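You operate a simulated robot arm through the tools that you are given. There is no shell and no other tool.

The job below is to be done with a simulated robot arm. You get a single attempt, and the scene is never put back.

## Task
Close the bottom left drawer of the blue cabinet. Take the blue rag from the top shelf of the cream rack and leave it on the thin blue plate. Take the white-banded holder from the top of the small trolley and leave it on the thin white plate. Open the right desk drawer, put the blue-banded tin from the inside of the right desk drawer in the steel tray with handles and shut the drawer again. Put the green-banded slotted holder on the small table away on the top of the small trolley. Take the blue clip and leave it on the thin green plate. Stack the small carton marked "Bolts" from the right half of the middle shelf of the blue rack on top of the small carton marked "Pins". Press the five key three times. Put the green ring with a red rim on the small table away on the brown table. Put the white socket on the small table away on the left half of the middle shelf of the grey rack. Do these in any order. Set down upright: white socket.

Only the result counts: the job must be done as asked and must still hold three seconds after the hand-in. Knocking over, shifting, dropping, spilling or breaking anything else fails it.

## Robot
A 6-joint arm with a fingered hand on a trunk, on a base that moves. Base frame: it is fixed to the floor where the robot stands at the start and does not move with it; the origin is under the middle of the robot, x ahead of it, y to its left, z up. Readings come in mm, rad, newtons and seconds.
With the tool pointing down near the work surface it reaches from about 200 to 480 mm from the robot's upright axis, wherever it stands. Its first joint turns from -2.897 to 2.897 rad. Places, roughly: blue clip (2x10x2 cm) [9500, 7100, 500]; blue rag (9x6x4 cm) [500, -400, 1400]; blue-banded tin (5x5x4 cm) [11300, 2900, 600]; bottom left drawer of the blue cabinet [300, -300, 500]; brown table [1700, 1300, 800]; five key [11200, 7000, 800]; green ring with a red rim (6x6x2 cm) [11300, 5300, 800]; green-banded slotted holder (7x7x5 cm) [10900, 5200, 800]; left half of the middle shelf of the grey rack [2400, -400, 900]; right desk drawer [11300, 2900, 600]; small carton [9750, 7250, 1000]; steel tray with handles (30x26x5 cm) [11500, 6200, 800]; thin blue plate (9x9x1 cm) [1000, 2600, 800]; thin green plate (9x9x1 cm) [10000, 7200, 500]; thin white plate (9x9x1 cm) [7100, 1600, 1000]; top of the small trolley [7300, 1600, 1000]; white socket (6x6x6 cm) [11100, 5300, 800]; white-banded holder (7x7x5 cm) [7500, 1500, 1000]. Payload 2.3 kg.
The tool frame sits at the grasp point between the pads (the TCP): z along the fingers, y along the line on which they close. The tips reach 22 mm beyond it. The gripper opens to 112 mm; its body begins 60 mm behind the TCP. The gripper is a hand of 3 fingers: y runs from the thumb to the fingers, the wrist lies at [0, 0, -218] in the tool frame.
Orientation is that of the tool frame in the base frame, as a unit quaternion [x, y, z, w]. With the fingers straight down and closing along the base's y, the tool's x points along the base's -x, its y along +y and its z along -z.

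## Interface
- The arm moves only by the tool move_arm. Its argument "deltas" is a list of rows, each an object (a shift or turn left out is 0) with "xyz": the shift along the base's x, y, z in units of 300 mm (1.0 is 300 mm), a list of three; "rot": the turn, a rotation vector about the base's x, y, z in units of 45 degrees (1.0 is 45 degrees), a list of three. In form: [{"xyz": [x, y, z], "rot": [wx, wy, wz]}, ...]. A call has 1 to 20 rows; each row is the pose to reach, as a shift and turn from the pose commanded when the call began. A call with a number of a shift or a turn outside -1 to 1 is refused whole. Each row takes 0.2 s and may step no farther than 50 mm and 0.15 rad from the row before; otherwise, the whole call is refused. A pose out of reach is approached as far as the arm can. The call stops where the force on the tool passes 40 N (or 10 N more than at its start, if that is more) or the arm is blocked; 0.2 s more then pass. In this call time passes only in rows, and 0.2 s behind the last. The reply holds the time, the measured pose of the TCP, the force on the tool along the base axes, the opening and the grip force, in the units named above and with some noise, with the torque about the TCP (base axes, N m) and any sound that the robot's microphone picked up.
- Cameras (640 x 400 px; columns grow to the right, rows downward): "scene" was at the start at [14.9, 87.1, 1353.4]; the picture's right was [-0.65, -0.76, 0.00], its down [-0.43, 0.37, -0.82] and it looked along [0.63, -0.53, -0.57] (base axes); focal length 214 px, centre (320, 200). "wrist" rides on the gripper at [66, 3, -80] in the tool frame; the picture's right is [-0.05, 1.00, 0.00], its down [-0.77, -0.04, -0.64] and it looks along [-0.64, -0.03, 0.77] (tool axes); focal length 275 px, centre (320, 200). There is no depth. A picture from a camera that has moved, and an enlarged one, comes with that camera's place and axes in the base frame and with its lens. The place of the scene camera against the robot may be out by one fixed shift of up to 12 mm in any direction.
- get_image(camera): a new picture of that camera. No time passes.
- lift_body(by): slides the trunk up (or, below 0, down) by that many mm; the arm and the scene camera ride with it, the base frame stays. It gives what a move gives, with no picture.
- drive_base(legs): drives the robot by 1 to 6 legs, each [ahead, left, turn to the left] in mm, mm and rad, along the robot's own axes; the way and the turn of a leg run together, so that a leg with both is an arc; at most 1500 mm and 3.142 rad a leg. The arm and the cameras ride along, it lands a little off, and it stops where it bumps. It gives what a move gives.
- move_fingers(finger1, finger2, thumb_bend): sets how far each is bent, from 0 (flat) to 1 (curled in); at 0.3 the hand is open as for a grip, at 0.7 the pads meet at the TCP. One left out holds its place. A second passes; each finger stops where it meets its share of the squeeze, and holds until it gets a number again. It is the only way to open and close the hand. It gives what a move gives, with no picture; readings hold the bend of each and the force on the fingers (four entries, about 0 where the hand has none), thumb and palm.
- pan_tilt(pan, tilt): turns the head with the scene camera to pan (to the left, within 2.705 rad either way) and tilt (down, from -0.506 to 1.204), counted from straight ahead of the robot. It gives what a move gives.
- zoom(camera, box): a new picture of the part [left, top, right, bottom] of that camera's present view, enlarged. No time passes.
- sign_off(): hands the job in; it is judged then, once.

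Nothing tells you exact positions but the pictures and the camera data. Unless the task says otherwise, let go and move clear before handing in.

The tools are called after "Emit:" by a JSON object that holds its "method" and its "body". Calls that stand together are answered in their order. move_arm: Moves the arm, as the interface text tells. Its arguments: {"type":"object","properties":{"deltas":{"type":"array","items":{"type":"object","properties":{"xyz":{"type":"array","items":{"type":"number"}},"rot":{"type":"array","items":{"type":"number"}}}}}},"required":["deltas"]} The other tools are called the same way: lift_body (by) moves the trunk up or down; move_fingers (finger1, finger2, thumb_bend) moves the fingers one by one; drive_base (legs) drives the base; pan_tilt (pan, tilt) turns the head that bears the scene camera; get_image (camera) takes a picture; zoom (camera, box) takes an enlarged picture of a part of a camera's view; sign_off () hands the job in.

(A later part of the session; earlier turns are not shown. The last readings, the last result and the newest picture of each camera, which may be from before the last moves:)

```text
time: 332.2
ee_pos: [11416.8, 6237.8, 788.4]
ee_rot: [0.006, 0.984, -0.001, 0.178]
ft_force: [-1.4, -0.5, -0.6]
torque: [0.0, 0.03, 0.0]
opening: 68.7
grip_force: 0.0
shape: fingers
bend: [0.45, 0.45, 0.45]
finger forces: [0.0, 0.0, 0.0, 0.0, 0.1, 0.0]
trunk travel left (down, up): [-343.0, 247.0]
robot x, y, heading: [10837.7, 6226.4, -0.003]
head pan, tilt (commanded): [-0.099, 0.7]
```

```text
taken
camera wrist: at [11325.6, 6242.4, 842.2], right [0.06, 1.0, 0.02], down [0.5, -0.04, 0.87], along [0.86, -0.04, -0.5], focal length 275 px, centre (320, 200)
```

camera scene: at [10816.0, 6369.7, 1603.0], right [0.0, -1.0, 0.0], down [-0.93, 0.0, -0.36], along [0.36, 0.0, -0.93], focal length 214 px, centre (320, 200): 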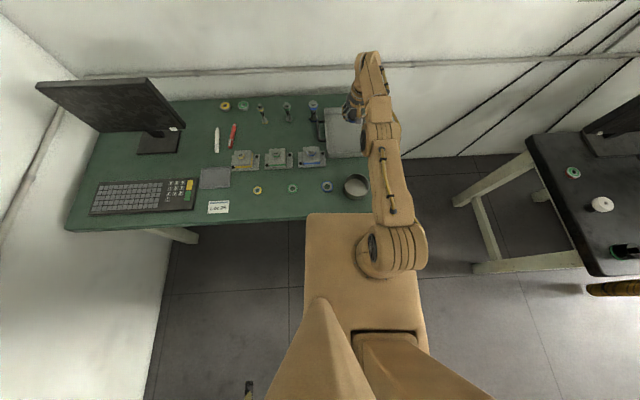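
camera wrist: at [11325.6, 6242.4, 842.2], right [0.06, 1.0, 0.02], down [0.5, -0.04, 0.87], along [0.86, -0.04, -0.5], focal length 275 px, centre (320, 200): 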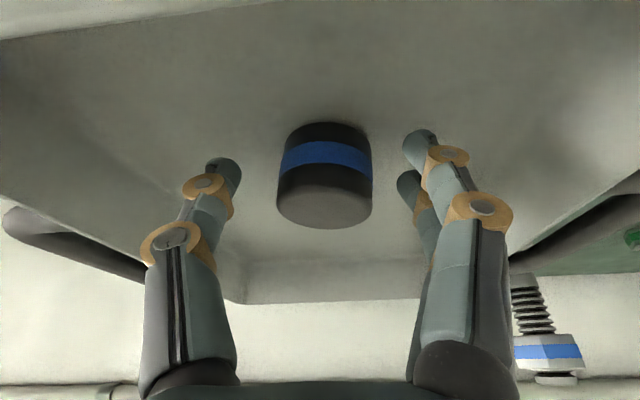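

The blue-banded tin stands upright in the tray. Next is the keyboard on this same table: I raise up, untilt the hand, and move toward the numpad.

Emit:
{"method": "lift_body", "body": {"by": 200}}

Emit:
{"method": "move_arm", "body": {"deltas": [{"xyz": [-0.12, 0, 0], "rot": [0, 0.11, 0]}, {"xyz": [-0.24, 0, 0], "rot": [0, 0.22, 0]}, {"xyz": [-0.36, 0, 0], "rot": [0, 0.33, 0]}, {"xyz": [-0.48, 0, 0], "rot": [0, 0.456, 0]}]}}

Emit:
{"method": "drive_base", "body": {"legs": [[0, 640, 0.004]]}}

Emit:
{"method": "pan_tilt", "body": {"pan": 0.1, "tilt": 0.8}}

Emit:
{"method": "get_image", "body": {"camera": "scene"}}

Emit:
{"method": "get_image", "body": {"camera": "wrist"}}

```text
time: 334.4
ee_pos: [11416.9, 6238.5, 990.4]
ee_rot: [0.007, 0.984, -0.001, 0.177]
ft_force: [0.3, -0.8, -0.5]
torque: [-0.04, 0.0, 0.04]
opening: 68.6
grip_force: 0.1
shape: fingers
bend: [0.45, 0.45, 0.45]
finger forces: [0.1, 0.1, 0.1, 0.0, 0.0, 0.0]
trunk travel left (down, up): [-543.0, 47.0]
robot x, y, heading: [10836.2, 6223.9, -0.001]
head pan, tilt (commanded): [-0.099, 0.7]
```

```text
time: 335.4
ee_pos: [11271.6, 6237.2, 989.4]
ee_rot: [0.006, 1.0, -0.003, 0.001]
ft_force: [-0.2, -0.9, 0.7]
torque: [0.01, -0.03, 0.01]
opening: 68.9
grip_force: 0.1
shape: fingers
bend: [0.45, 0.45, 0.45]
finger forces: [0.0, 0.0, 0.1, 0.0, 0.1, 0.0]
trunk travel left (down, up): [-543.0, 47.0]
robot x, y, heading: [10835.2, 6223.9, -0.005]
head pan, tilt (commanded): [-0.099, 0.7]
```

```text
time: 339.0
ee_pos: [11269.6, 6889.6, 989.9]
ee_rot: [0.0, 1.0, -0.003, 0.0]
ft_force: [-0.4, 0.6, 0.0]
torque: [-0.01, -0.02, 0.02]
opening: 69.0
grip_force: 0.0
shape: fingers
bend: [0.45, 0.45, 0.45]
finger forces: [0.0, 0.0, 0.0, 0.1, 0.0, 0.0]
trunk travel left (down, up): [-543.0, 47.0]
robot x, y, heading: [10832.8, 6871.9, 0.01]
head pan, tilt (commanded): [-0.099, 0.7]
```

```text
time: 339.7
ee_pos: [11270.5, 6890.2, 989.6]
ee_rot: [0.001, 1.0, -0.003, 0.0]
ft_force: [-0.9, -1.0, -0.8]
torque: [0.05, -0.02, -0.02]
opening: 68.7
grip_force: 0.1
shape: fingers
bend: [0.45, 0.45, 0.45]
finger forces: [0.1, 0.1, 0.0, 0.0, 0.0, 0.0]
trunk travel left (down, up): [-543.0, 47.0]
robot x, y, heading: [10837.6, 6873.7, 0.008]
head pan, tilt (commanded): [0.099, 0.799]
```

```text
taken
camera scene: at [10861.4, 7025.4, 1625.7], right [0.11, -0.99, 0.0], down [-0.71, -0.08, -0.7], along [0.69, 0.08, -0.72], focal length 214 px, centre (320, 200)
```

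scene: 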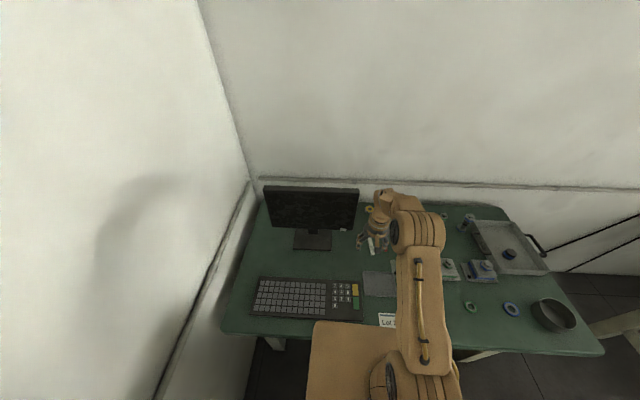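

```text
taken
camera wrist: at [11203.3, 6893.3, 1070.1], right [0.05, 1.0, 0.0], down [0.77, -0.03, 0.64], along [0.64, -0.03, -0.77], focal length 275 px, centre (320, 200)
```

wrist: 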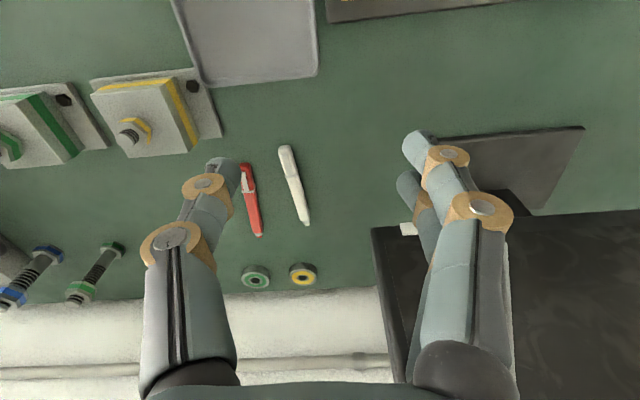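

Emit:
{"method": "zoom", "body": {"camera": "scene", "box": [300, 250, 420, 340]}}

Emit:
{"method": "move_fingers", "body": {"finger1": 0.0, "finger2": 0.0, "thumb_bend": 0.7}}

Emit:
{"method": "move_arm", "body": {"deltas": [{"xyz": [-0.1, 0.06, 0]}, {"xyz": [-0.2, 0.12, 0]}, {"xyz": [-0.3, 0.18, 0]}, {"xyz": [-0.38, 0.25, 0]}]}}

Emit:
{"method": "get_image", "body": {"camera": "wrist"}}

```text
4.44 times, centred on (360, 295) of scene
camera zoom: at [10861.4, 7025.4, 1625.7], right [0.11, -0.99, 0.0], down [-0.71, -0.08, -0.7], along [0.69, 0.08, -0.72], focal length 953 px, centre (142, -222)
```

zoom: 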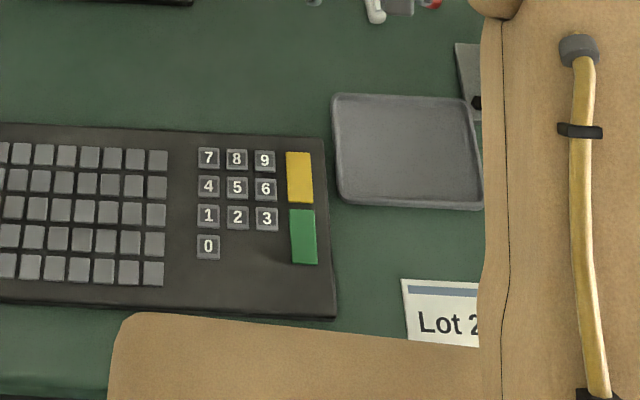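

```text
time: 340.7
ee_pos: [11269.4, 6889.8, 990.2]
ee_rot: [0.0, 1.0, -0.003, 0.0]
ft_force: [-0.2, 0.4, -0.3]
torque: [0.0, 0.02, 0.01]
opening: 81.8
grip_force: 0.0
shape: fingers
bend: [0.0, 0.0, 0.7]
finger forces: [0.0, 0.0, 0.0, 0.1, 0.1, 0.0]
trunk travel left (down, up): [-543.0, 47.0]
robot x, y, heading: [10835.4, 6875.2, 0.011]
head pan, tilt (commanded): [0.099, 0.799]
```

```text
time: 341.7
ee_pos: [11156.4, 6966.8, 990.0]
ee_rot: [0.001, 1.0, -0.003, 0.0]
ft_force: [-0.4, -0.4, 0.2]
torque: [0.05, -0.01, -0.02]
opening: 81.9
grip_force: 0.1
shape: fingers
bend: [0.0, 0.0, 0.7]
finger forces: [0.1, 0.0, 0.0, 0.1, 0.0, 0.1]
trunk travel left (down, up): [-543.0, 47.0]
robot x, y, heading: [10836.5, 6871.6, 0.008]
head pan, tilt (commanded): [0.099, 0.799]
```

```text
taken
camera wrist: at [11088.8, 6969.4, 1070.4], right [0.05, 1.0, 0.0], down [0.77, -0.03, 0.64], along [0.64, -0.03, -0.77], focal length 275 px, centre (320, 200)
```

wrist: 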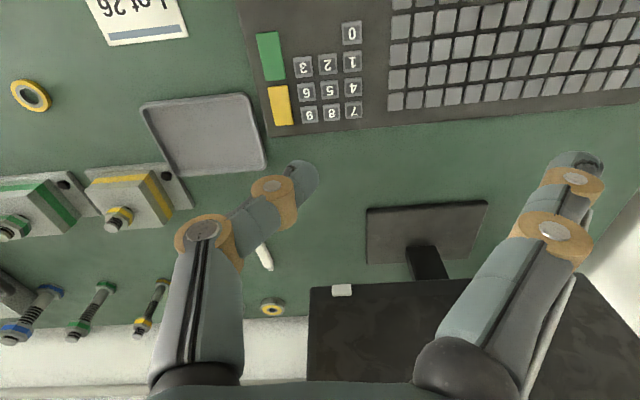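

The "5" key is at about (11190, 6975). With the thumb as a pointer (fingers flat), I move the thumb tip above it and lower.

Emit:
{"method": "move_arm", "body": {"deltas": [{"xyz": [0.05, 0.025, -0.12]}, {"xyz": [0.1, 0.05, -0.24]}, {"xyz": [0.105, 0.052, -0.36]}, {"xyz": [0.105, 0.052, -0.48]}, {"xyz": [0.105, 0.052, -0.56]}]}}

Emit:
{"method": "get_image", "body": {"camera": "wrist"}}

Emit:
{"method": "zoom", "body": {"camera": "scene", "box": [290, 220, 450, 340]}}

```text
time: 342.9
ee_pos: [11189.2, 6980.3, 821.5]
ee_rot: [0.001, 1.0, -0.003, 0.0]
ft_force: [-0.7, -0.1, 0.3]
torque: [0.01, 0.0, -0.01]
opening: 81.9
grip_force: 0.0
shape: fingers
bend: [0.0, 0.0, 0.7]
finger forces: [0.0, 0.1, 0.0, 0.1, 0.1, 0.1]
trunk travel left (down, up): [-543.0, 47.0]
robot x, y, heading: [10834.8, 6873.5, 0.01]
head pan, tilt (commanded): [0.099, 0.799]
```

```text
taken
camera wrist: at [11121.2, 6984.2, 902.2], right [0.05, 1.0, 0.0], down [0.77, -0.03, 0.64], along [0.64, -0.03, -0.77], focal length 275 px, centre (320, 200)
```

wrist: 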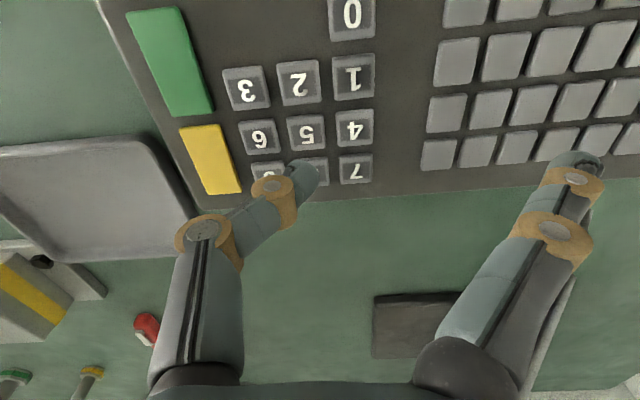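

```text
3.33 times, centred on (370, 280) of scene
camera zoom: at [10861.6, 7025.7, 1625.7], right [0.11, -0.99, 0.0], down [-0.71, -0.08, -0.7], along [0.69, 0.08, -0.72], focal length 715 px, centre (153, -67)
```

zoom: 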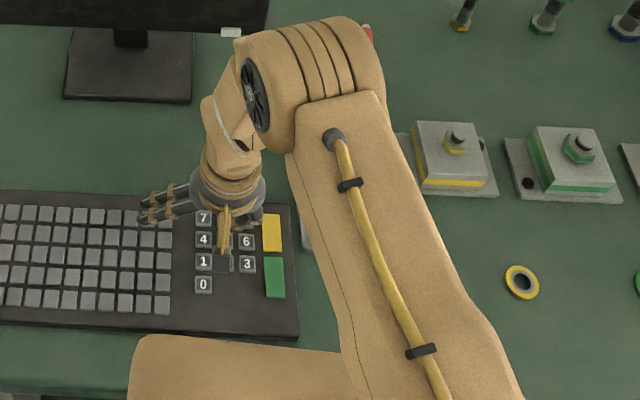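

Emit:
{"method": "move_arm", "body": {"deltas": [{"xyz": [0.006, -0.005, -0.07]}, {"xyz": [0.006, -0.005, -0.115]}]}}

Emit:
{"method": "zoom", "body": {"camera": "wrist", "box": [200, 90, 420, 260]}}

```text
time: 343.5
ee_pos: [11190.6, 6977.2, 788.5]
ee_rot: [0.001, 1.0, -0.001, 0.003]
ft_force: [3.3, -6.7, 23.4]
torque: [-0.28, -0.03, 0.02]
opening: 78.9
grip_force: 11.9
shape: fingers
bend: [0.0, 0.0, 0.72]
finger forces: [0.0, 0.0, 0.0, 0.1, 23.2, 0.0]
trunk travel left (down, up): [-543.0, 47.0]
robot x, y, heading: [10833.8, 6871.3, 0.003]
head pan, tilt (commanded): [0.099, 0.799]
heard: click
```

```text
2.35 times, centred on (310, 175) of wrist
camera zoom: at [11122.7, 6980.2, 869.0], right [0.05, 1.0, 0.0], down [0.77, -0.04, 0.64], along [0.64, -0.03, -0.77], focal length 648 px, centre (344, 259)
```

zoom: 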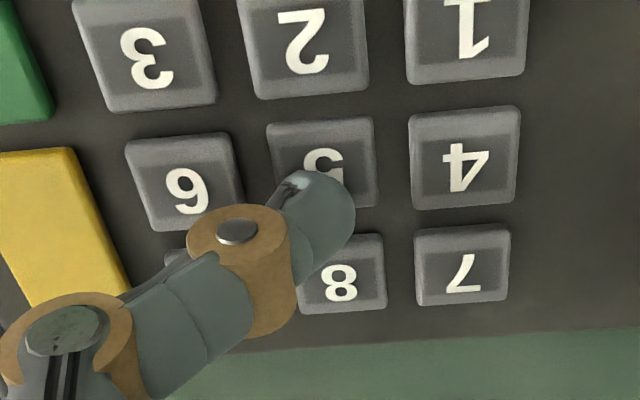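

A click was heard already on contact. I zoom in to confirm which key is depressed before going on.

Emit:
{"method": "zoom", "body": {"camera": "wrist", "box": [270, 120, 390, 210]}}

```text
4.44 times, centred on (330, 165) of wrist
camera zoom: at [11122.7, 6980.2, 869.0], right [0.05, 1.0, 0.0], down [0.77, -0.04, 0.64], along [0.64, -0.03, -0.77], focal length 1224 px, centre (276, 356)
```

zoom: 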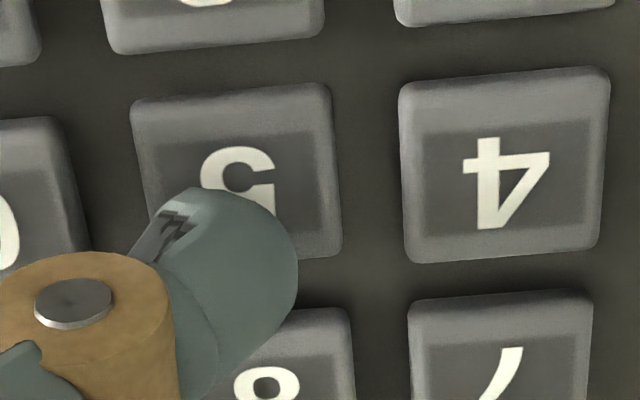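

Key 5 is clearly the depressed one (press 1). I lift off, shift 5 mm nearer the key's centre, and press twice more.

Emit:
{"method": "move_arm", "body": {"deltas": [{"xyz": [0, 0, 0.03]}, {"xyz": [-0.017, 0, 0.06]}, {"xyz": [-0.017, 0, 0.06]}]}}

Emit:
{"method": "zoom", "body": {"camera": "wrist", "box": [250, 90, 400, 210]}}

```text
time: 344.3
ee_pos: [11185.1, 6978.3, 804.2]
ee_rot: [0.0, 1.0, -0.003, 0.0]
ft_force: [0.1, 0.3, -1.0]
torque: [0.01, 0.02, 0.01]
opening: 81.1
grip_force: 0.0
shape: fingers
bend: [0.0, 0.0, 0.7]
finger forces: [0.0, 0.0, 0.1, 0.1, 0.0, 0.0]
trunk travel left (down, up): [-543.0, 47.0]
robot x, y, heading: [10837.5, 6875.9, 0.006]
head pan, tilt (commanded): [0.099, 0.799]
```

```text
3.33 times, centred on (325, 150) of wrist
camera zoom: at [11117.7, 6982.0, 885.5], right [0.05, 1.0, -0.01], down [0.77, -0.03, 0.64], along [0.64, -0.03, -0.77], focal length 918 px, centre (303, 367)
```

zoom: 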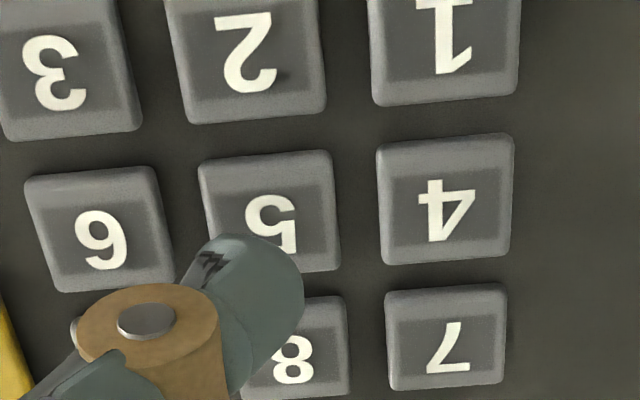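

Emit:
{"method": "move_arm", "body": {"deltas": [{"xyz": [0, 0, -0.03]}, {"xyz": [0, 0, -0.055]}]}}

Emit:
{"method": "zoom", "body": {"camera": "wrist", "box": [250, 90, 400, 210]}}

```text
time: 344.9
ee_pos: [11185.0, 6978.5, 789.8]
ee_rot: [0.001, 1.0, -0.003, 0.002]
ft_force: [1.2, -4.4, 15.2]
torque: [-0.24, 0.0, -0.01]
opening: 80.9
grip_force: 7.5
shape: fingers
bend: [0.0, 0.0, 0.71]
finger forces: [0.0, 0.0, 0.0, 0.0, 15.0, 0.0]
trunk travel left (down, up): [-543.0, 47.0]
robot x, y, heading: [10831.5, 6871.3, 0.006]
head pan, tilt (commanded): [0.099, 0.799]
heard: click
```

```text
3.33 times, centred on (325, 150) of wrist
camera zoom: at [11117.3, 6981.4, 870.4], right [0.05, 1.0, 0.0], down [0.77, -0.03, 0.64], along [0.64, -0.03, -0.77], focal length 918 px, centre (303, 367)
```

zoom: 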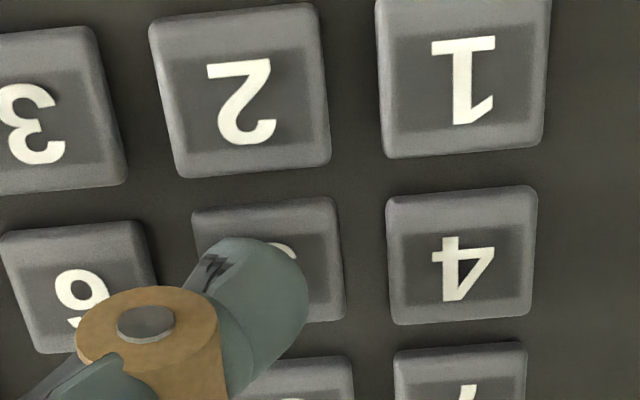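

Second click on key 5. One more press.

Emit:
{"method": "move_arm", "body": {"deltas": [{"xyz": [0, 0, 0.03]}, {"xyz": [0, 0, 0.05]}, {"xyz": [0, 0, 0.05]}]}}

Emit:
{"method": "move_arm", "body": {"deltas": [{"xyz": [0, 0, -0.03]}, {"xyz": [0, 0, -0.052]}]}}

Emit:
{"method": "zoom", "body": {"camera": "wrist", "box": [250, 90, 400, 210]}}

```text
time: 345.7
ee_pos: [11185.1, 6979.0, 802.1]
ee_rot: [0.0, 1.0, -0.003, 0.0]
ft_force: [0.6, 0.2, -0.8]
torque: [-0.01, 0.01, 0.0]
opening: 81.6
grip_force: 0.0
shape: fingers
bend: [0.0, 0.0, 0.7]
finger forces: [0.0, 0.0, 0.0, 0.0, 0.0, 0.1]
trunk travel left (down, up): [-543.0, 47.0]
robot x, y, heading: [10836.3, 6876.4, 0.005]
head pan, tilt (commanded): [0.099, 0.799]
```

```text
time: 346.3
ee_pos: [11185.5, 6978.7, 790.4]
ee_rot: [0.001, 1.0, -0.001, 0.001]
ft_force: [0.4, -5.4, 16.3]
torque: [-0.2, -0.06, -0.01]
opening: 80.2
grip_force: 8.4
shape: fingers
bend: [0.0, 0.0, 0.71]
finger forces: [0.0, 0.0, 0.0, 0.1, 16.7, 0.0]
trunk travel left (down, up): [-543.0, 47.0]
robot x, y, heading: [10834.2, 6869.4, 0.012]
head pan, tilt (commanded): [0.099, 0.799]
heard: click
```

```text
3.33 times, centred on (325, 150) of wrist
camera zoom: at [11117.6, 6981.1, 870.2], right [0.05, 1.0, 0.0], down [0.77, -0.04, 0.64], along [0.64, -0.03, -0.77], focal length 918 px, centre (303, 367)
```

zoom: 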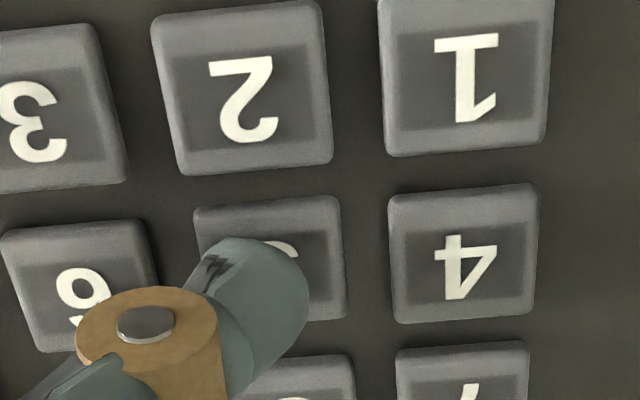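

Three clicks on key 5 done. I lift off, restore an open hand, and move to view the blue rack.

Emit:
{"method": "move_arm", "body": {"deltas": [{"xyz": [0, 0, 0.1]}, {"xyz": [0, 0, 0.25]}, {"xyz": [0, 0, 0.4]}, {"xyz": [0, 0, 0.5]}]}}

Emit:
{"method": "move_fingers", "body": {"finger1": 0.35, "finger2": 0.35, "thumb_bend": 0.35}}

Emit:
{"method": "drive_base", "body": {"legs": [[-350, -350, 0], [-500, -150, 0], [0, 0, 1.56]]}}

Emit:
{"method": "pan_tilt", "body": {"pan": 0.2, "tilt": 0.5}}

Emit:
{"method": "get_image", "body": {"camera": "scene"}}

```text
time: 347.3
ee_pos: [11186.8, 6978.6, 939.8]
ee_rot: [0.0, 1.0, -0.003, 0.0]
ft_force: [-0.6, 0.5, 0.0]
torque: [0.0, 0.01, 0.02]
opening: 81.6
grip_force: 0.0
shape: fingers
bend: [0.0, 0.0, 0.7]
finger forces: [0.0, 0.1, 0.0, 0.1, 0.0, 0.0]
trunk travel left (down, up): [-543.0, 47.0]
robot x, y, heading: [10835.6, 6870.9, 0.005]
head pan, tilt (commanded): [0.099, 0.799]
```

```text
time: 348.3
ee_pos: [11187.2, 6979.3, 940.2]
ee_rot: [0.0, 1.0, -0.004, 0.001]
ft_force: [-0.6, 0.3, 0.4]
torque: [-0.04, 0.0, 0.0]
opening: 98.2
grip_force: 0.2
shape: fingers
bend: [0.35, 0.35, 0.35]
finger forces: [0.0, 0.0, 0.0, 0.0, 0.0, 0.0]
trunk travel left (down, up): [-543.0, 47.0]
robot x, y, heading: [10835.0, 6874.7, 0.006]
head pan, tilt (commanded): [0.099, 0.799]
```

```text
time: 357.6
ee_pos: [9891.4, 6728.7, 940.1]
ee_rot: [-0.694, 0.72, -0.002, 0.002]
ft_force: [-0.1, -0.2, -0.3]
torque: [-0.02, 0.03, 0.01]
opening: 98.0
grip_force: 0.1
shape: fingers
bend: [0.35, 0.35, 0.35]
finger forces: [0.1, 0.0, 0.0, 0.0, 0.1, 0.0]
trunk travel left (down, up): [-543.0, 47.0]
robot x, y, heading: [9984.9, 6375.0, 1.54]
head pan, tilt (commanded): [0.099, 0.799]
```

```text
time: 358.4
ee_pos: [9890.1, 6728.9, 940.9]
ee_rot: [-0.693, 0.721, -0.002, 0.002]
ft_force: [-0.1, -0.8, 0.7]
torque: [0.03, 0.03, 0.0]
opening: 98.1
grip_force: 0.1
shape: fingers
bend: [0.35, 0.35, 0.35]
finger forces: [0.0, 0.0, 0.1, 0.1, 0.0, 0.0]
trunk travel left (down, up): [-543.0, 47.0]
robot x, y, heading: [9982.6, 6374.8, 1.539]
head pan, tilt (commanded): [0.201, 0.499]
```

```text
taken
camera scene: at [9832.4, 6410.1, 1651.6], right [0.99, 0.17, 0.0], down [0.08, -0.47, -0.88], along [-0.15, 0.86, -0.48], focal length 214 px, centre (320, 200)
```

scene: 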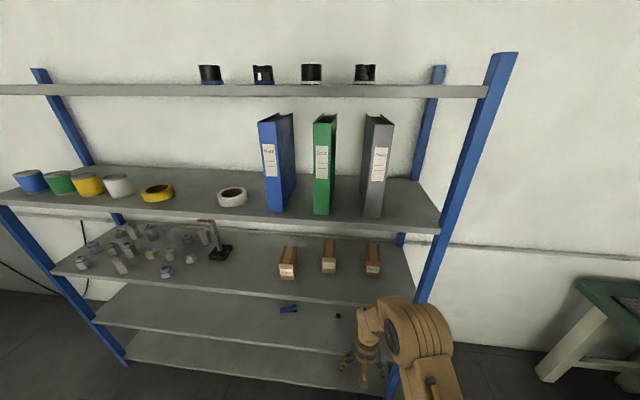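

Emit:
{"method": "zoom", "body": {"camera": "scene", "box": [250, 220, 430, 350]}}

Emit:
{"method": "zoom", "body": {"camera": "scene", "box": [60, 200, 270, 350]}}

Emit:
{"method": "get_image", "body": {"camera": "wrist"}}

```text
3.08 times, centred on (340, 285) of scene
camera zoom: at [9832.4, 6410.1, 1651.6], right [0.99, 0.17, 0.0], down [0.08, -0.47, -0.88], along [-0.15, 0.86, -0.48], focal length 660 px, centre (258, -62)
```

zoom: 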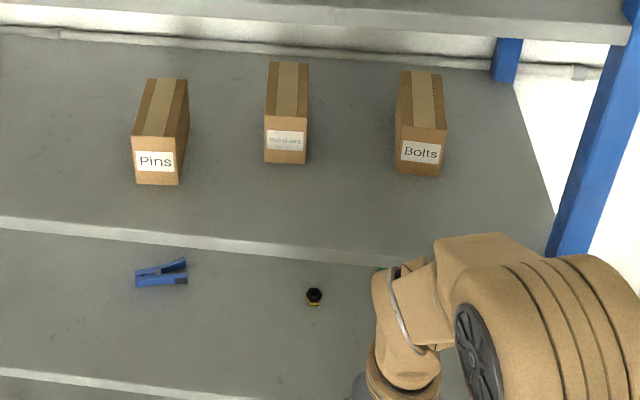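

```text
2.67 times, centred on (165, 275) of scene
camera zoom: at [9832.4, 6410.1, 1651.6], right [0.99, 0.17, 0.0], down [0.08, -0.47, -0.88], along [-0.15, 0.86, -0.48], focal length 572 px, centre (733, 0)
```

zoom: 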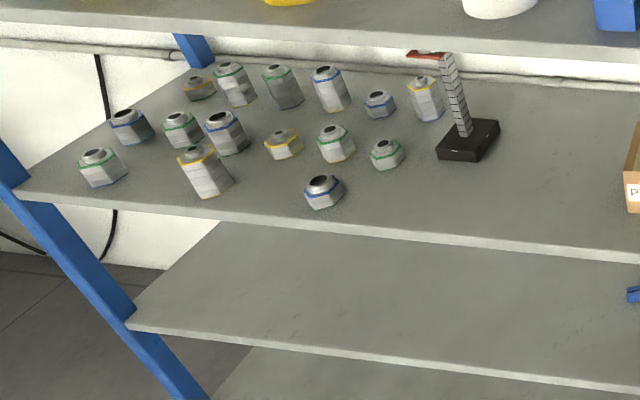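

```text
taken
camera wrist: at [9884.1, 6662.1, 1020.8], right [-1.0, 0.09, 0.0], down [0.06, 0.77, 0.64], along [0.06, 0.63, -0.77], focal length 275 px, centre (320, 200)
```

wrist: 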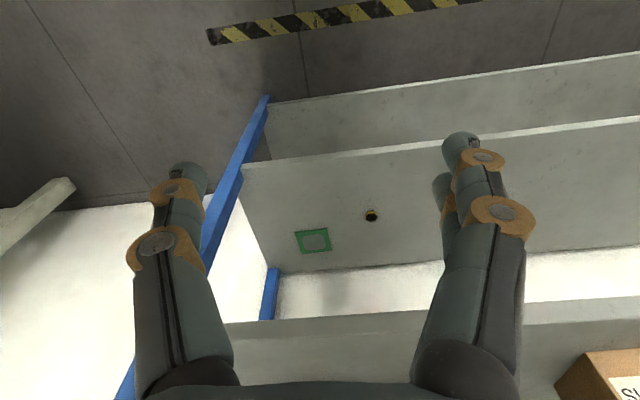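

The cartons read "Pins", "Washers", "Bolts" on the middle shelf; below them are the blue clip (around (9500, 7150)) and the green plate (around (9950, 7230)). I square up, lower the trunk and look at the clip shelf from the front.

Emit:
{"method": "drive_base", "body": {"legs": [[0, 0, 0.031], [0, 330, 0]]}}

Emit:
{"method": "lift_body", "body": {"by": -400}}

Emit:
{"method": "pan_tilt", "body": {"pan": -0.2, "tilt": 0.6}}

Emit:
{"method": "get_image", "body": {"camera": "scene"}}

Emit:
{"method": "get_image", "body": {"camera": "wrist"}}

```text
time: 361.0
ee_pos: [9553.7, 6725.0, 939.4]
ee_rot: [-0.705, 0.709, -0.002, 0.001]
ft_force: [0.0, 0.5, -0.1]
torque: [-0.02, 0.02, -0.02]
opening: 98.2
grip_force: 0.1
shape: fingers
bend: [0.35, 0.35, 0.35]
finger forces: [0.0, 0.0, 0.1, 0.1, 0.0, 0.0]
trunk travel left (down, up): [-543.0, 47.0]
robot x, y, heading: [9658.8, 6369.3, 1.577]
head pan, tilt (commanded): [0.201, 0.499]
```

```text
time: 364.8
ee_pos: [9555.2, 6723.6, 539.6]
ee_rot: [-0.705, 0.709, -0.002, 0.002]
ft_force: [-0.4, 0.1, -0.5]
torque: [0.0, 0.04, -0.01]
opening: 98.0
grip_force: 0.1
shape: fingers
bend: [0.35, 0.35, 0.35]
finger forces: [0.1, 0.0, 0.0, 0.0, 0.0, 0.1]
trunk travel left (down, up): [-143.0, 447.0]
robot x, y, heading: [9661.5, 6370.8, 1.573]
head pan, tilt (commanded): [0.201, 0.499]
```

```text
time: 365.7
ee_pos: [9554.5, 6723.0, 540.2]
ee_rot: [-0.706, 0.709, -0.002, 0.003]
ft_force: [0.5, 0.5, -0.3]
torque: [-0.01, -0.03, 0.02]
opening: 98.1
grip_force: 0.2
shape: fingers
bend: [0.35, 0.35, 0.35]
finger forces: [0.1, 0.0, 0.0, 0.0, 0.1, 0.0]
trunk travel left (down, up): [-143.0, 447.0]
robot x, y, heading: [9658.3, 6372.1, 1.577]
head pan, tilt (commanded): [-0.201, 0.6]
```

```text
taken
camera scene: at [9542.8, 6401.5, 1242.6], right [0.98, -0.19, 0.0], down [-0.11, -0.55, -0.83], along [0.16, 0.81, -0.56], focal length 214 px, centre (320, 200)
```

scene: 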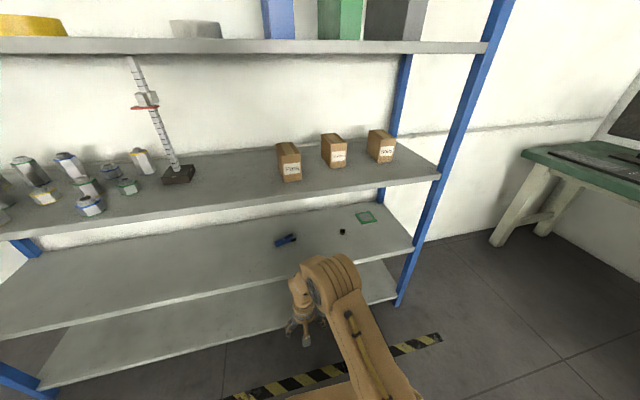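

```text
taken
camera wrist: at [9550.2, 6657.7, 620.8], right [-1.0, 0.05, 0.0], down [0.04, 0.77, 0.64], along [0.04, 0.64, -0.77], focal length 275 px, centre (320, 200)
```

wrist: 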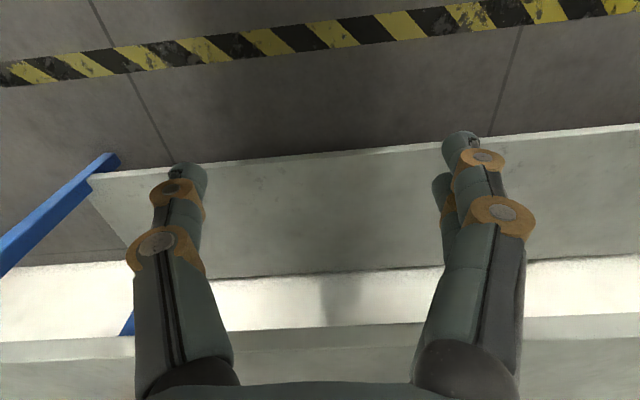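

Emit:
{"method": "zoom", "body": {"camera": "scene", "box": [240, 120, 420, 260]}}

Emit:
{"method": "zoom", "body": {"camera": "scene", "box": [260, 200, 400, 270]}}

```text
2.86 times, centred on (330, 190) of scene
camera zoom: at [9542.8, 6401.5, 1242.6], right [0.98, -0.19, 0.0], down [-0.11, -0.55, -0.83], along [0.16, 0.81, -0.56], focal length 613 px, centre (291, 229)
```

zoom: 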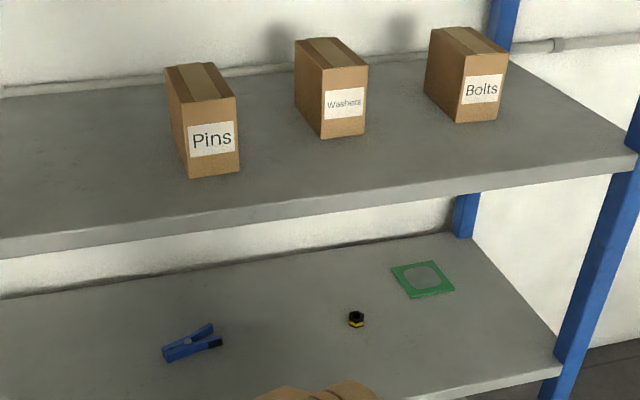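

```text
4.57 times, centred on (330, 235) of scene
camera zoom: at [9542.8, 6401.5, 1242.6], right [0.98, -0.19, 0.0], down [-0.11, -0.55, -0.83], along [0.16, 0.81, -0.56], focal length 980 px, centre (274, 40)
```

zoom: 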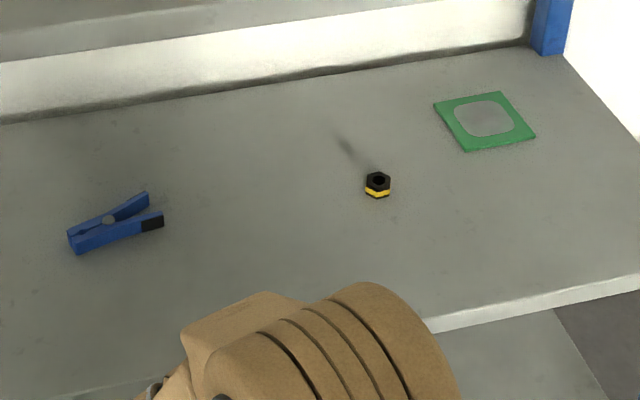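

The clip's centre is at about (9514, 7133), yawed about 22°, on a shelf at z≈515 under the middle shelf (bottom z≈855, front y≈6973). I roll the hand in free space first, aiming to close across the clip.

Emit:
{"method": "lift_body", "body": {"by": -138}}

Emit:
{"method": "move_arm", "body": {"deltas": [{"xyz": [0.07, 0, 0.05], "rot": [0, 0, -0.15]}, {"xyz": [0.14, 0, 0.1], "rot": [0, 0, -0.3]}, {"xyz": [0.21, 0, 0.16], "rot": [0, 0, -0.45]}, {"xyz": [0.28, 0, 0.22], "rot": [0, 0, -0.6]}, {"xyz": [0.35, 0, 0.28], "rot": [0, 0, -0.756]}]}}

Emit:
{"method": "move_arm", "body": {"deltas": [{"xyz": [0.05, 0, 0.05], "rot": [0, 0, -0.15]}, {"xyz": [0.1, 0, 0.1], "rot": [0, 0, -0.3]}, {"xyz": [0.15, 0, 0.15], "rot": [0, 0, -0.45]}, {"xyz": [0.2, 0, 0.2], "rot": [0, 0, -0.6]}, {"xyz": [0.25, 0, 0.25], "rot": [0, 0, -0.756]}]}}

Emit:
{"method": "get_image", "body": {"camera": "wrist"}}

```text
time: 367.3
ee_pos: [9555.4, 6725.7, 402.8]
ee_rot: [-0.705, 0.709, -0.002, 0.002]
ft_force: [0.4, -0.8, -0.4]
torque: [0.0, 0.0, 0.03]
opening: 98.0
grip_force: 0.0
shape: fingers
bend: [0.35, 0.35, 0.35]
finger forces: [0.0, 0.0, 0.0, 0.1, 0.0, 0.1]
trunk travel left (down, up): [-5.0, 585.0]
robot x, y, heading: [9658.2, 6371.8, 1.572]
head pan, tilt (commanded): [-0.201, 0.6]
```

```text
time: 368.5
ee_pos: [9659.6, 6725.6, 486.7]
ee_rot: [-0.466, 0.885, -0.002, 0.002]
ft_force: [0.5, -0.4, -0.2]
torque: [-0.03, 0.0, 0.01]
opening: 98.0
grip_force: 0.1
shape: fingers
bend: [0.35, 0.35, 0.35]
finger forces: [0.0, 0.0, 0.0, 0.0, 0.0, 0.0]
trunk travel left (down, up): [-5.0, 585.0]
robot x, y, heading: [9659.3, 6370.1, 1.577]
head pan, tilt (commanded): [-0.201, 0.6]
```

```text
time: 369.7
ee_pos: [9735.6, 6726.4, 561.1]
ee_rot: [-0.186, 0.982, -0.003, 0.001]
ft_force: [0.1, -0.8, 0.4]
torque: [-0.02, 0.01, 0.02]
opening: 98.1
grip_force: 0.0
shape: fingers
bend: [0.35, 0.35, 0.35]
finger forces: [0.1, 0.0, 0.0, 0.0, 0.0, 0.0]
trunk travel left (down, up): [-5.0, 585.0]
robot x, y, heading: [9657.3, 6368.0, 1.574]
head pan, tilt (commanded): [-0.201, 0.6]
```

```text
taken
camera wrist: at [9671.4, 6704.1, 642.3], right [-0.32, 0.95, 0.0], down [0.73, 0.25, 0.64], along [0.6, 0.2, -0.77], focal length 275 px, centre (320, 200)
```

wrist: 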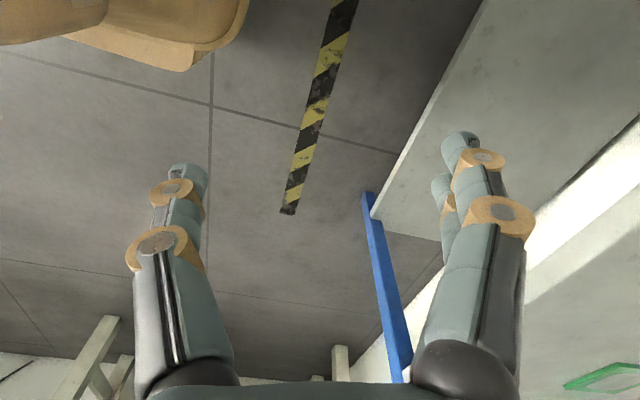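

The roll is feasible. Now I tilt 45° forward to keep the wrist low, then drive so the hand enters beneath the middle shelf above the clip.

Emit:
{"method": "move_arm", "body": {"deltas": [{"xyz": [0, 0.08, 0.02], "rot": [0.17, 0, 0]}, {"xyz": [0, 0.16, 0.04], "rot": [0.34, 0, 0]}, {"xyz": [0, 0.24, 0.06], "rot": [0.51, 0, 0]}, {"xyz": [0, 0.32, 0.08], "rot": [0.68, 0, 0]}, {"xyz": [0, 0.4, 0.1], "rot": [0.85, 0, 0]}, {"xyz": [0, 0.48, 0.12], "rot": [1, 0, 0]}]}}

Emit:
{"method": "get_image", "body": {"camera": "scene"}}

Emit:
{"method": "get_image", "body": {"camera": "wrist"}}

```text
time: 371.1
ee_pos: [9735.3, 6869.0, 596.5]
ee_rot: [-0.174, 0.908, 0.373, 0.074]
ft_force: [-0.8, 0.4, 0.4]
torque: [0.01, -0.05, 0.01]
opening: 98.4
grip_force: 0.1
shape: fingers
bend: [0.35, 0.35, 0.35]
finger forces: [0.0, 0.0, 0.1, 0.0, 0.0, 0.0]
trunk travel left (down, up): [-5.0, 585.0]
robot x, y, heading: [9659.1, 6375.9, 1.571]
head pan, tilt (commanded): [-0.201, 0.6]
```

```text
taken
camera scene: at [9543.0, 6401.5, 1104.6], right [0.98, -0.2, 0.0], down [-0.11, -0.55, -0.83], along [0.16, 0.81, -0.56], focal length 214 px, centre (320, 200)
```

scene: 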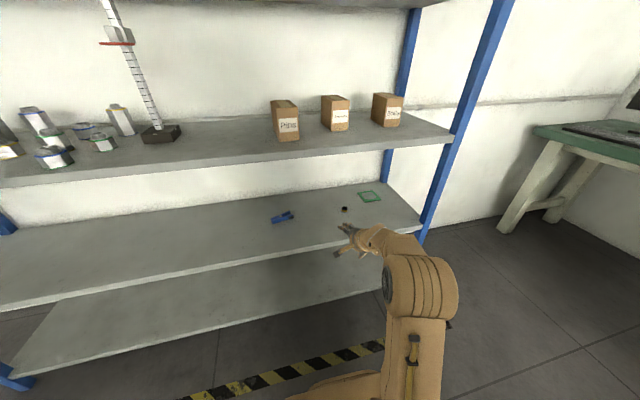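

```text
taken
camera wrist: at [9671.7, 6795.6, 638.6], right [-0.33, 0.67, 0.66], down [0.73, -0.27, 0.63], along [0.6, 0.69, -0.4], focal length 275 px, centre (320, 200)
```

wrist: 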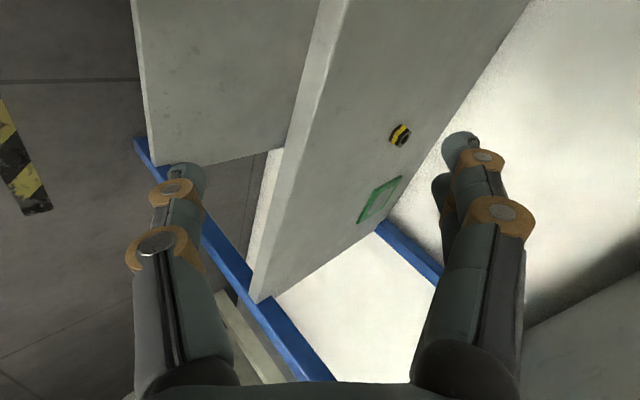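

Emit:
{"method": "zoom", "body": {"camera": "scene", "box": [250, 170, 410, 270]}}

```text
4.00 times, centred on (330, 220) of scene
camera zoom: at [9543.0, 6401.5, 1104.6], right [0.98, -0.2, 0.0], down [-0.11, -0.55, -0.83], along [0.16, 0.81, -0.56], focal length 858 px, centre (280, 120)
```

zoom: 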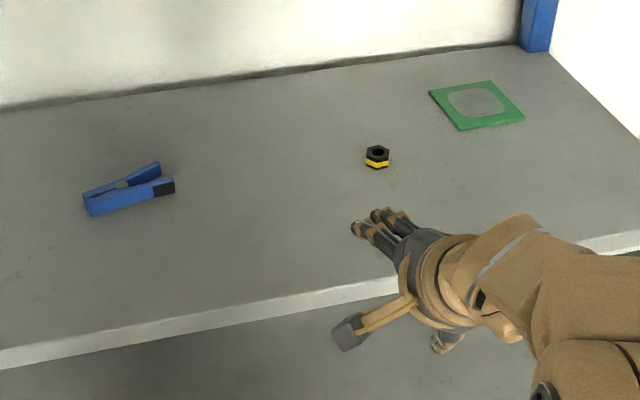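

The wrist views fix the lower shelf at z≈490, the green plate at (9952, 7239) and the clip near (9511, 7158). I drive in with the tilted hand at z≈596, well between the shelves.

Emit:
{"method": "drive_base", "body": {"legs": [[0, 233, 0], [270, 0, 0]]}}

Emit:
{"method": "get_image", "body": {"camera": "wrist"}}

Emit:
{"method": "get_image", "body": {"camera": "scene"}}

```text
time: 374.3
ee_pos: [9503.1, 7130.6, 596.6]
ee_rot: [-0.172, 0.908, 0.374, 0.073]
ft_force: [-0.3, 0.0, 0.2]
torque: [0.01, 0.01, -0.02]
opening: 98.1
grip_force: 0.1
shape: fingers
bend: [0.35, 0.35, 0.35]
finger forces: [0.1, 0.0, 0.0, 0.0, 0.1, 0.0]
trunk travel left (down, up): [-5.0, 585.0]
robot x, y, heading: [9426.1, 6635.6, 1.572]
head pan, tilt (commanded): [-0.201, 0.6]
```

```text
taken
camera wrist: at [9439.7, 7057.8, 638.9], right [-0.32, 0.67, 0.67], down [0.73, -0.27, 0.63], along [0.6, 0.69, -0.4], focal length 275 px, centre (320, 200)
```

wrist: 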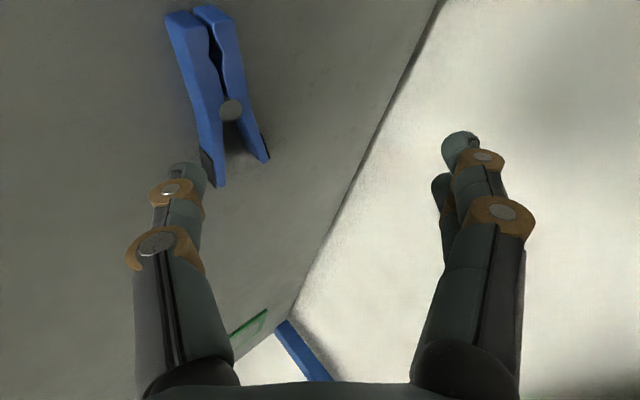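

```text
taken
camera scene: at [9310.2, 6664.0, 1104.5], right [0.98, -0.2, 0.0], down [-0.11, -0.55, -0.83], along [0.16, 0.81, -0.56], focal length 214 px, centre (320, 200)
```

scene: 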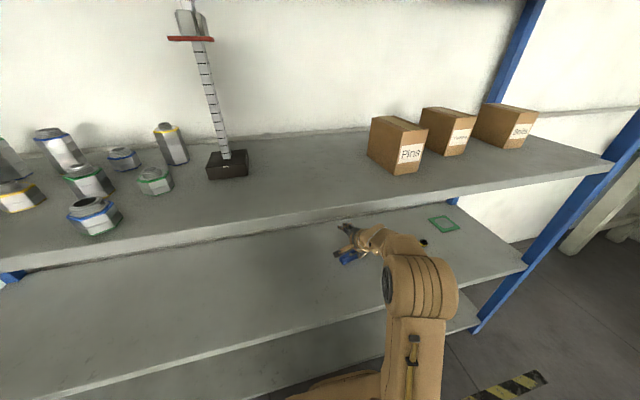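

Emit:
{"method": "drive_base", "body": {"legs": [[38, 0, 0]]}}

Emit:
{"method": "move_arm", "body": {"deltas": [{"xyz": [0.01, -0.01, -0.03], "rot": [-0.14, 0, 0]}, {"xyz": [0.02, -0.02, -0.06], "rot": [-0.28, 0, 0]}, {"xyz": [0.03, -0.03, -0.09], "rot": [-0.42, 0, 0]}, {"xyz": [0.04, -0.04, -0.12], "rot": [-0.56, 0, 0]}, {"xyz": [0.04, -0.05, -0.15], "rot": [-0.7, 0, 0]}, {"xyz": [0.04, -0.06, -0.17], "rot": [-0.82, 0, 0]}]}}

Emit:
{"method": "get_image", "body": {"camera": "wrist"}}

Emit:
{"method": "zoom", "body": {"camera": "scene", "box": [290, 170, 470, 310]}}

```text
time: 375.2
ee_pos: [9504.1, 7166.5, 597.4]
ee_rot: [-0.171, 0.909, 0.372, 0.074]
ft_force: [-0.1, 0.0, 0.0]
torque: [0.01, 0.03, -0.01]
opening: 98.0
grip_force: 0.1
shape: fingers
bend: [0.35, 0.35, 0.35]
finger forces: [0.0, 0.0, 0.0, 0.1, 0.1, 0.0]
trunk travel left (down, up): [-5.0, 585.0]
robot x, y, heading: [9423.2, 6673.3, 1.573]
head pan, tilt (commanded): [-0.201, 0.6]
```

```text
time: 376.6
ee_pos: [9515.3, 7151.8, 545.2]
ee_rot: [-0.185, 0.98, 0.065, 0.015]
ft_force: [0.6, -0.2, -0.2]
torque: [-0.01, 0.02, 0.02]
opening: 98.0
grip_force: 0.1
shape: fingers
bend: [0.35, 0.35, 0.35]
finger forces: [0.0, 0.1, 0.0, 0.1, 0.1, 0.1]
trunk travel left (down, up): [-5.0, 585.0]
robot x, y, heading: [9426.5, 6674.2, 1.571]
head pan, tilt (commanded): [-0.201, 0.6]
```

```text
taken
camera wrist: at [9451.7, 7117.5, 621.9], right [-0.32, 0.94, 0.13], down [0.73, 0.16, 0.67], along [0.61, 0.31, -0.73], focal length 275 px, centre (320, 200)
```

wrist: 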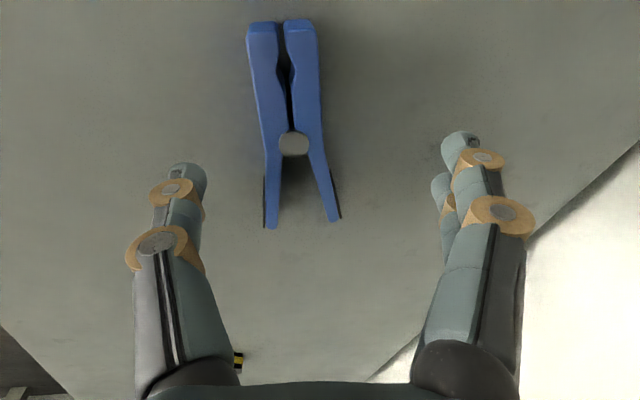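

```text
2.86 times, centred on (380, 240) of scene
camera zoom: at [9310.2, 6702.1, 1104.6], right [0.98, -0.2, 0.0], down [-0.11, -0.55, -0.83], along [0.16, 0.81, -0.56], focal length 613 px, centre (149, 86)
```

zoom: 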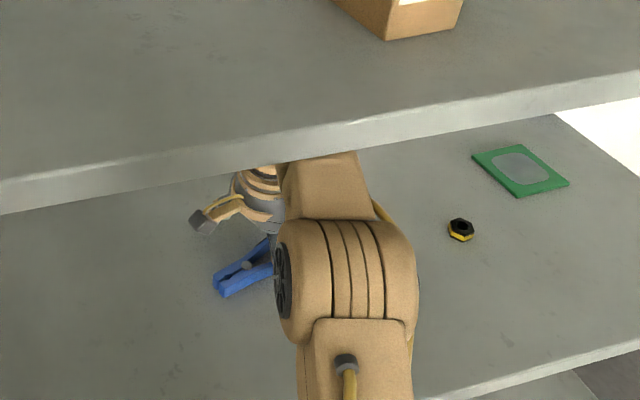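

The clip is nicely aligned between thumb and fingers, pivot at (9517, 7142). I shift 9 mm and descend.

Emit:
{"method": "move_arm", "body": {"deltas": [{"xyz": [0.004, -0.03, -0.03]}, {"xyz": [0.004, -0.03, -0.065]}, {"xyz": [0.004, -0.03, -0.085]}]}}

Emit:
{"method": "get_image", "body": {"camera": "wrist"}}

```text
time: 377.3
ee_pos: [9515.9, 7142.5, 530.6]
ee_rot: [-0.187, 0.979, 0.075, 0.019]
ft_force: [-6.2, 3.3, 23.0]
torque: [-1.25, -0.24, -0.36]
opening: 101.0
grip_force: 10.8
shape: fingers
bend: [0.35, 0.35, 0.35]
finger forces: [0.1, 0.1, 0.1, 0.0, 22.8, 0.1]
trunk travel left (down, up): [-5.0, 585.0]
robot x, y, heading: [9425.1, 6670.8, 1.57]
head pan, tilt (commanded): [-0.201, 0.6]
stopped in row 3: the force on the tool passed its limit at 49 N (the readings are from after the stop); the commanded pose is now the measured one
```

```text
taken
camera wrist: at [9452.1, 7109.1, 606.1], right [-0.32, 0.94, 0.14], down [0.72, 0.15, 0.67], along [0.61, 0.32, -0.73], focal length 275 px, centre (320, 200)
```

wrist: 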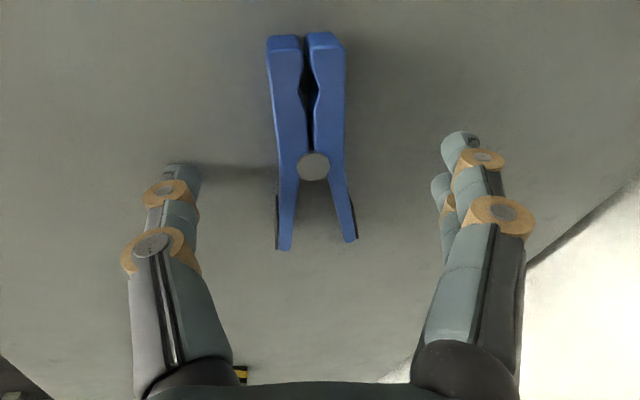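

Emit:
{"method": "move_arm", "body": {"deltas": [{"xyz": [0, 0, 0.025]}]}}

Emit:
{"method": "move_fingers", "body": {"finger1": 0.54, "finger2": 0.54, "thumb_bend": 0.54}}

Emit:
{"method": "get_image", "body": {"camera": "wrist"}}

```text
time: 377.7
ee_pos: [9517.0, 7142.7, 535.4]
ee_rot: [-0.188, 0.979, 0.071, 0.018]
ft_force: [-0.4, 0.7, 0.4]
torque: [0.0, -0.01, -0.04]
opening: 98.9
grip_force: 0.0
shape: fingers
bend: [0.35, 0.35, 0.35]
finger forces: [0.1, 0.0, 0.0, 0.0, 0.0, 0.0]
trunk travel left (down, up): [-5.0, 585.0]
robot x, y, heading: [9425.5, 6673.2, 1.566]
head pan, tilt (commanded): [-0.201, 0.6]
```

```text
time: 378.7
ee_pos: [9517.5, 7142.5, 536.1]
ee_rot: [-0.186, 0.98, 0.071, 0.017]
ft_force: [0.2, -0.2, -0.8]
torque: [0.05, 0.03, 0.05]
opening: 44.8
grip_force: 0.1
shape: fingers
bend: [0.54, 0.54, 0.54]
finger forces: [0.0, 0.0, 0.0, 0.1, 0.0, 0.0]
trunk travel left (down, up): [-5.0, 585.0]
robot x, y, heading: [9423.6, 6674.7, 1.571]
head pan, tilt (commanded): [-0.201, 0.6]
```

```text
taken
camera wrist: at [9453.3, 7109.7, 611.7], right [-0.32, 0.94, 0.14], down [0.72, 0.15, 0.67], along [0.61, 0.32, -0.73], focal length 275 px, centre (320, 200)
```

wrist: 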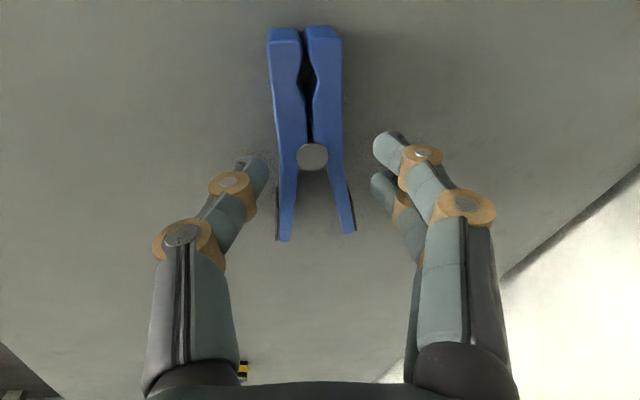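

Emit:
{"method": "move_arm", "body": {"deltas": [{"xyz": [0, 0, -0.012]}]}}

Emit:
{"method": "move_fingers", "body": {"finger1": 0.62, "finger2": 0.62, "thumb_bend": 0.62}}

Emit:
{"method": "get_image", "body": {"camera": "wrist"}}

```text
time: 379.1
ee_pos: [9518.2, 7143.0, 533.2]
ee_rot: [-0.187, 0.98, 0.072, 0.017]
ft_force: [-1.0, 0.1, 1.3]
torque: [-0.06, -0.04, -0.01]
opening: 44.2
grip_force: 0.7
shape: fingers
bend: [0.54, 0.54, 0.54]
finger forces: [0.0, 0.0, 0.0, 0.0, 1.5, 0.1]
trunk travel left (down, up): [-5.0, 585.0]
robot x, y, heading: [9427.4, 6672.2, 1.571]
head pan, tilt (commanded): [-0.201, 0.6]
```

```text
time: 380.1
ee_pos: [9517.9, 7142.4, 532.7]
ee_rot: [-0.186, 0.98, 0.071, 0.017]
ft_force: [-0.5, 0.2, 0.7]
torque: [0.06, 0.0, -0.01]
opening: 25.7
grip_force: 1.1
shape: fingers
bend: [0.61, 0.6, 0.61]
finger forces: [0.4, 1.2, 0.1, 0.0, 1.7, 0.0]
trunk travel left (down, up): [-5.0, 585.0]
robot x, y, heading: [9427.4, 6671.8, 1.57]
head pan, tilt (commanded): [-0.201, 0.6]
```

```text
taken
camera wrist: at [9453.5, 7109.8, 608.2], right [-0.32, 0.94, 0.14], down [0.72, 0.15, 0.67], along [0.61, 0.32, -0.73], focal length 275 px, centre (320, 200)
```

wrist: 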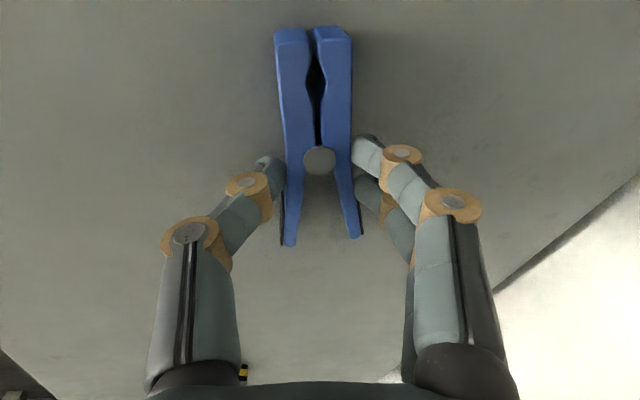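

Emit:
{"method": "move_fingers", "body": {"finger1": 0.74, "finger2": 0.74, "thumb_bend": 0.74}}

Emit:
{"method": "move_arm", "body": {"deltas": [{"xyz": [0, 0, 0.05]}, {"xyz": [0, 0, 0.1]}]}}

Emit:
{"method": "get_image", "body": {"camera": "wrist"}}

```text
time: 381.1
ee_pos: [9517.9, 7143.1, 532.7]
ee_rot: [-0.186, 0.98, 0.072, 0.018]
ft_force: [-0.3, 0.4, -0.6]
torque: [0.02, -0.03, -0.01]
opening: 21.7
grip_force: 15.2
shape: fingers
bend: [0.7, 0.68, 0.65]
finger forces: [7.2, 8.5, 0.1, 0.0, 15.7, 0.1]
trunk travel left (down, up): [-5.0, 585.0]
robot x, y, heading: [9428.5, 6670.9, 1.567]
head pan, tilt (commanded): [-0.201, 0.6]
```

```text
time: 381.7
ee_pos: [9517.5, 7141.7, 562.3]
ee_rot: [-0.187, 0.98, 0.072, 0.018]
ft_force: [0.2, -0.3, -0.7]
torque: [0.03, 0.02, 0.03]
opening: 21.7
grip_force: 15.2
shape: fingers
bend: [0.7, 0.68, 0.65]
finger forces: [7.3, 8.3, 0.0, 0.1, 15.8, 0.1]
trunk travel left (down, up): [-5.0, 585.0]
robot x, y, heading: [9427.7, 6668.5, 1.572]
head pan, tilt (commanded): [-0.201, 0.6]
```

```text
taken
camera wrist: at [9453.4, 7108.9, 638.4], right [-0.33, 0.94, 0.14], down [0.72, 0.15, 0.67], along [0.61, 0.32, -0.73], focal length 275 px, centre (320, 200)
```

wrist: 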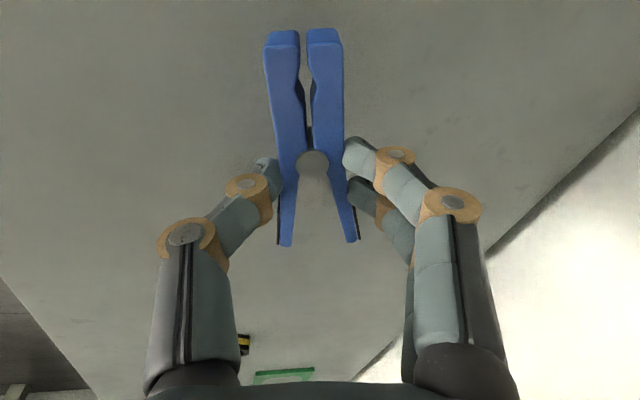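

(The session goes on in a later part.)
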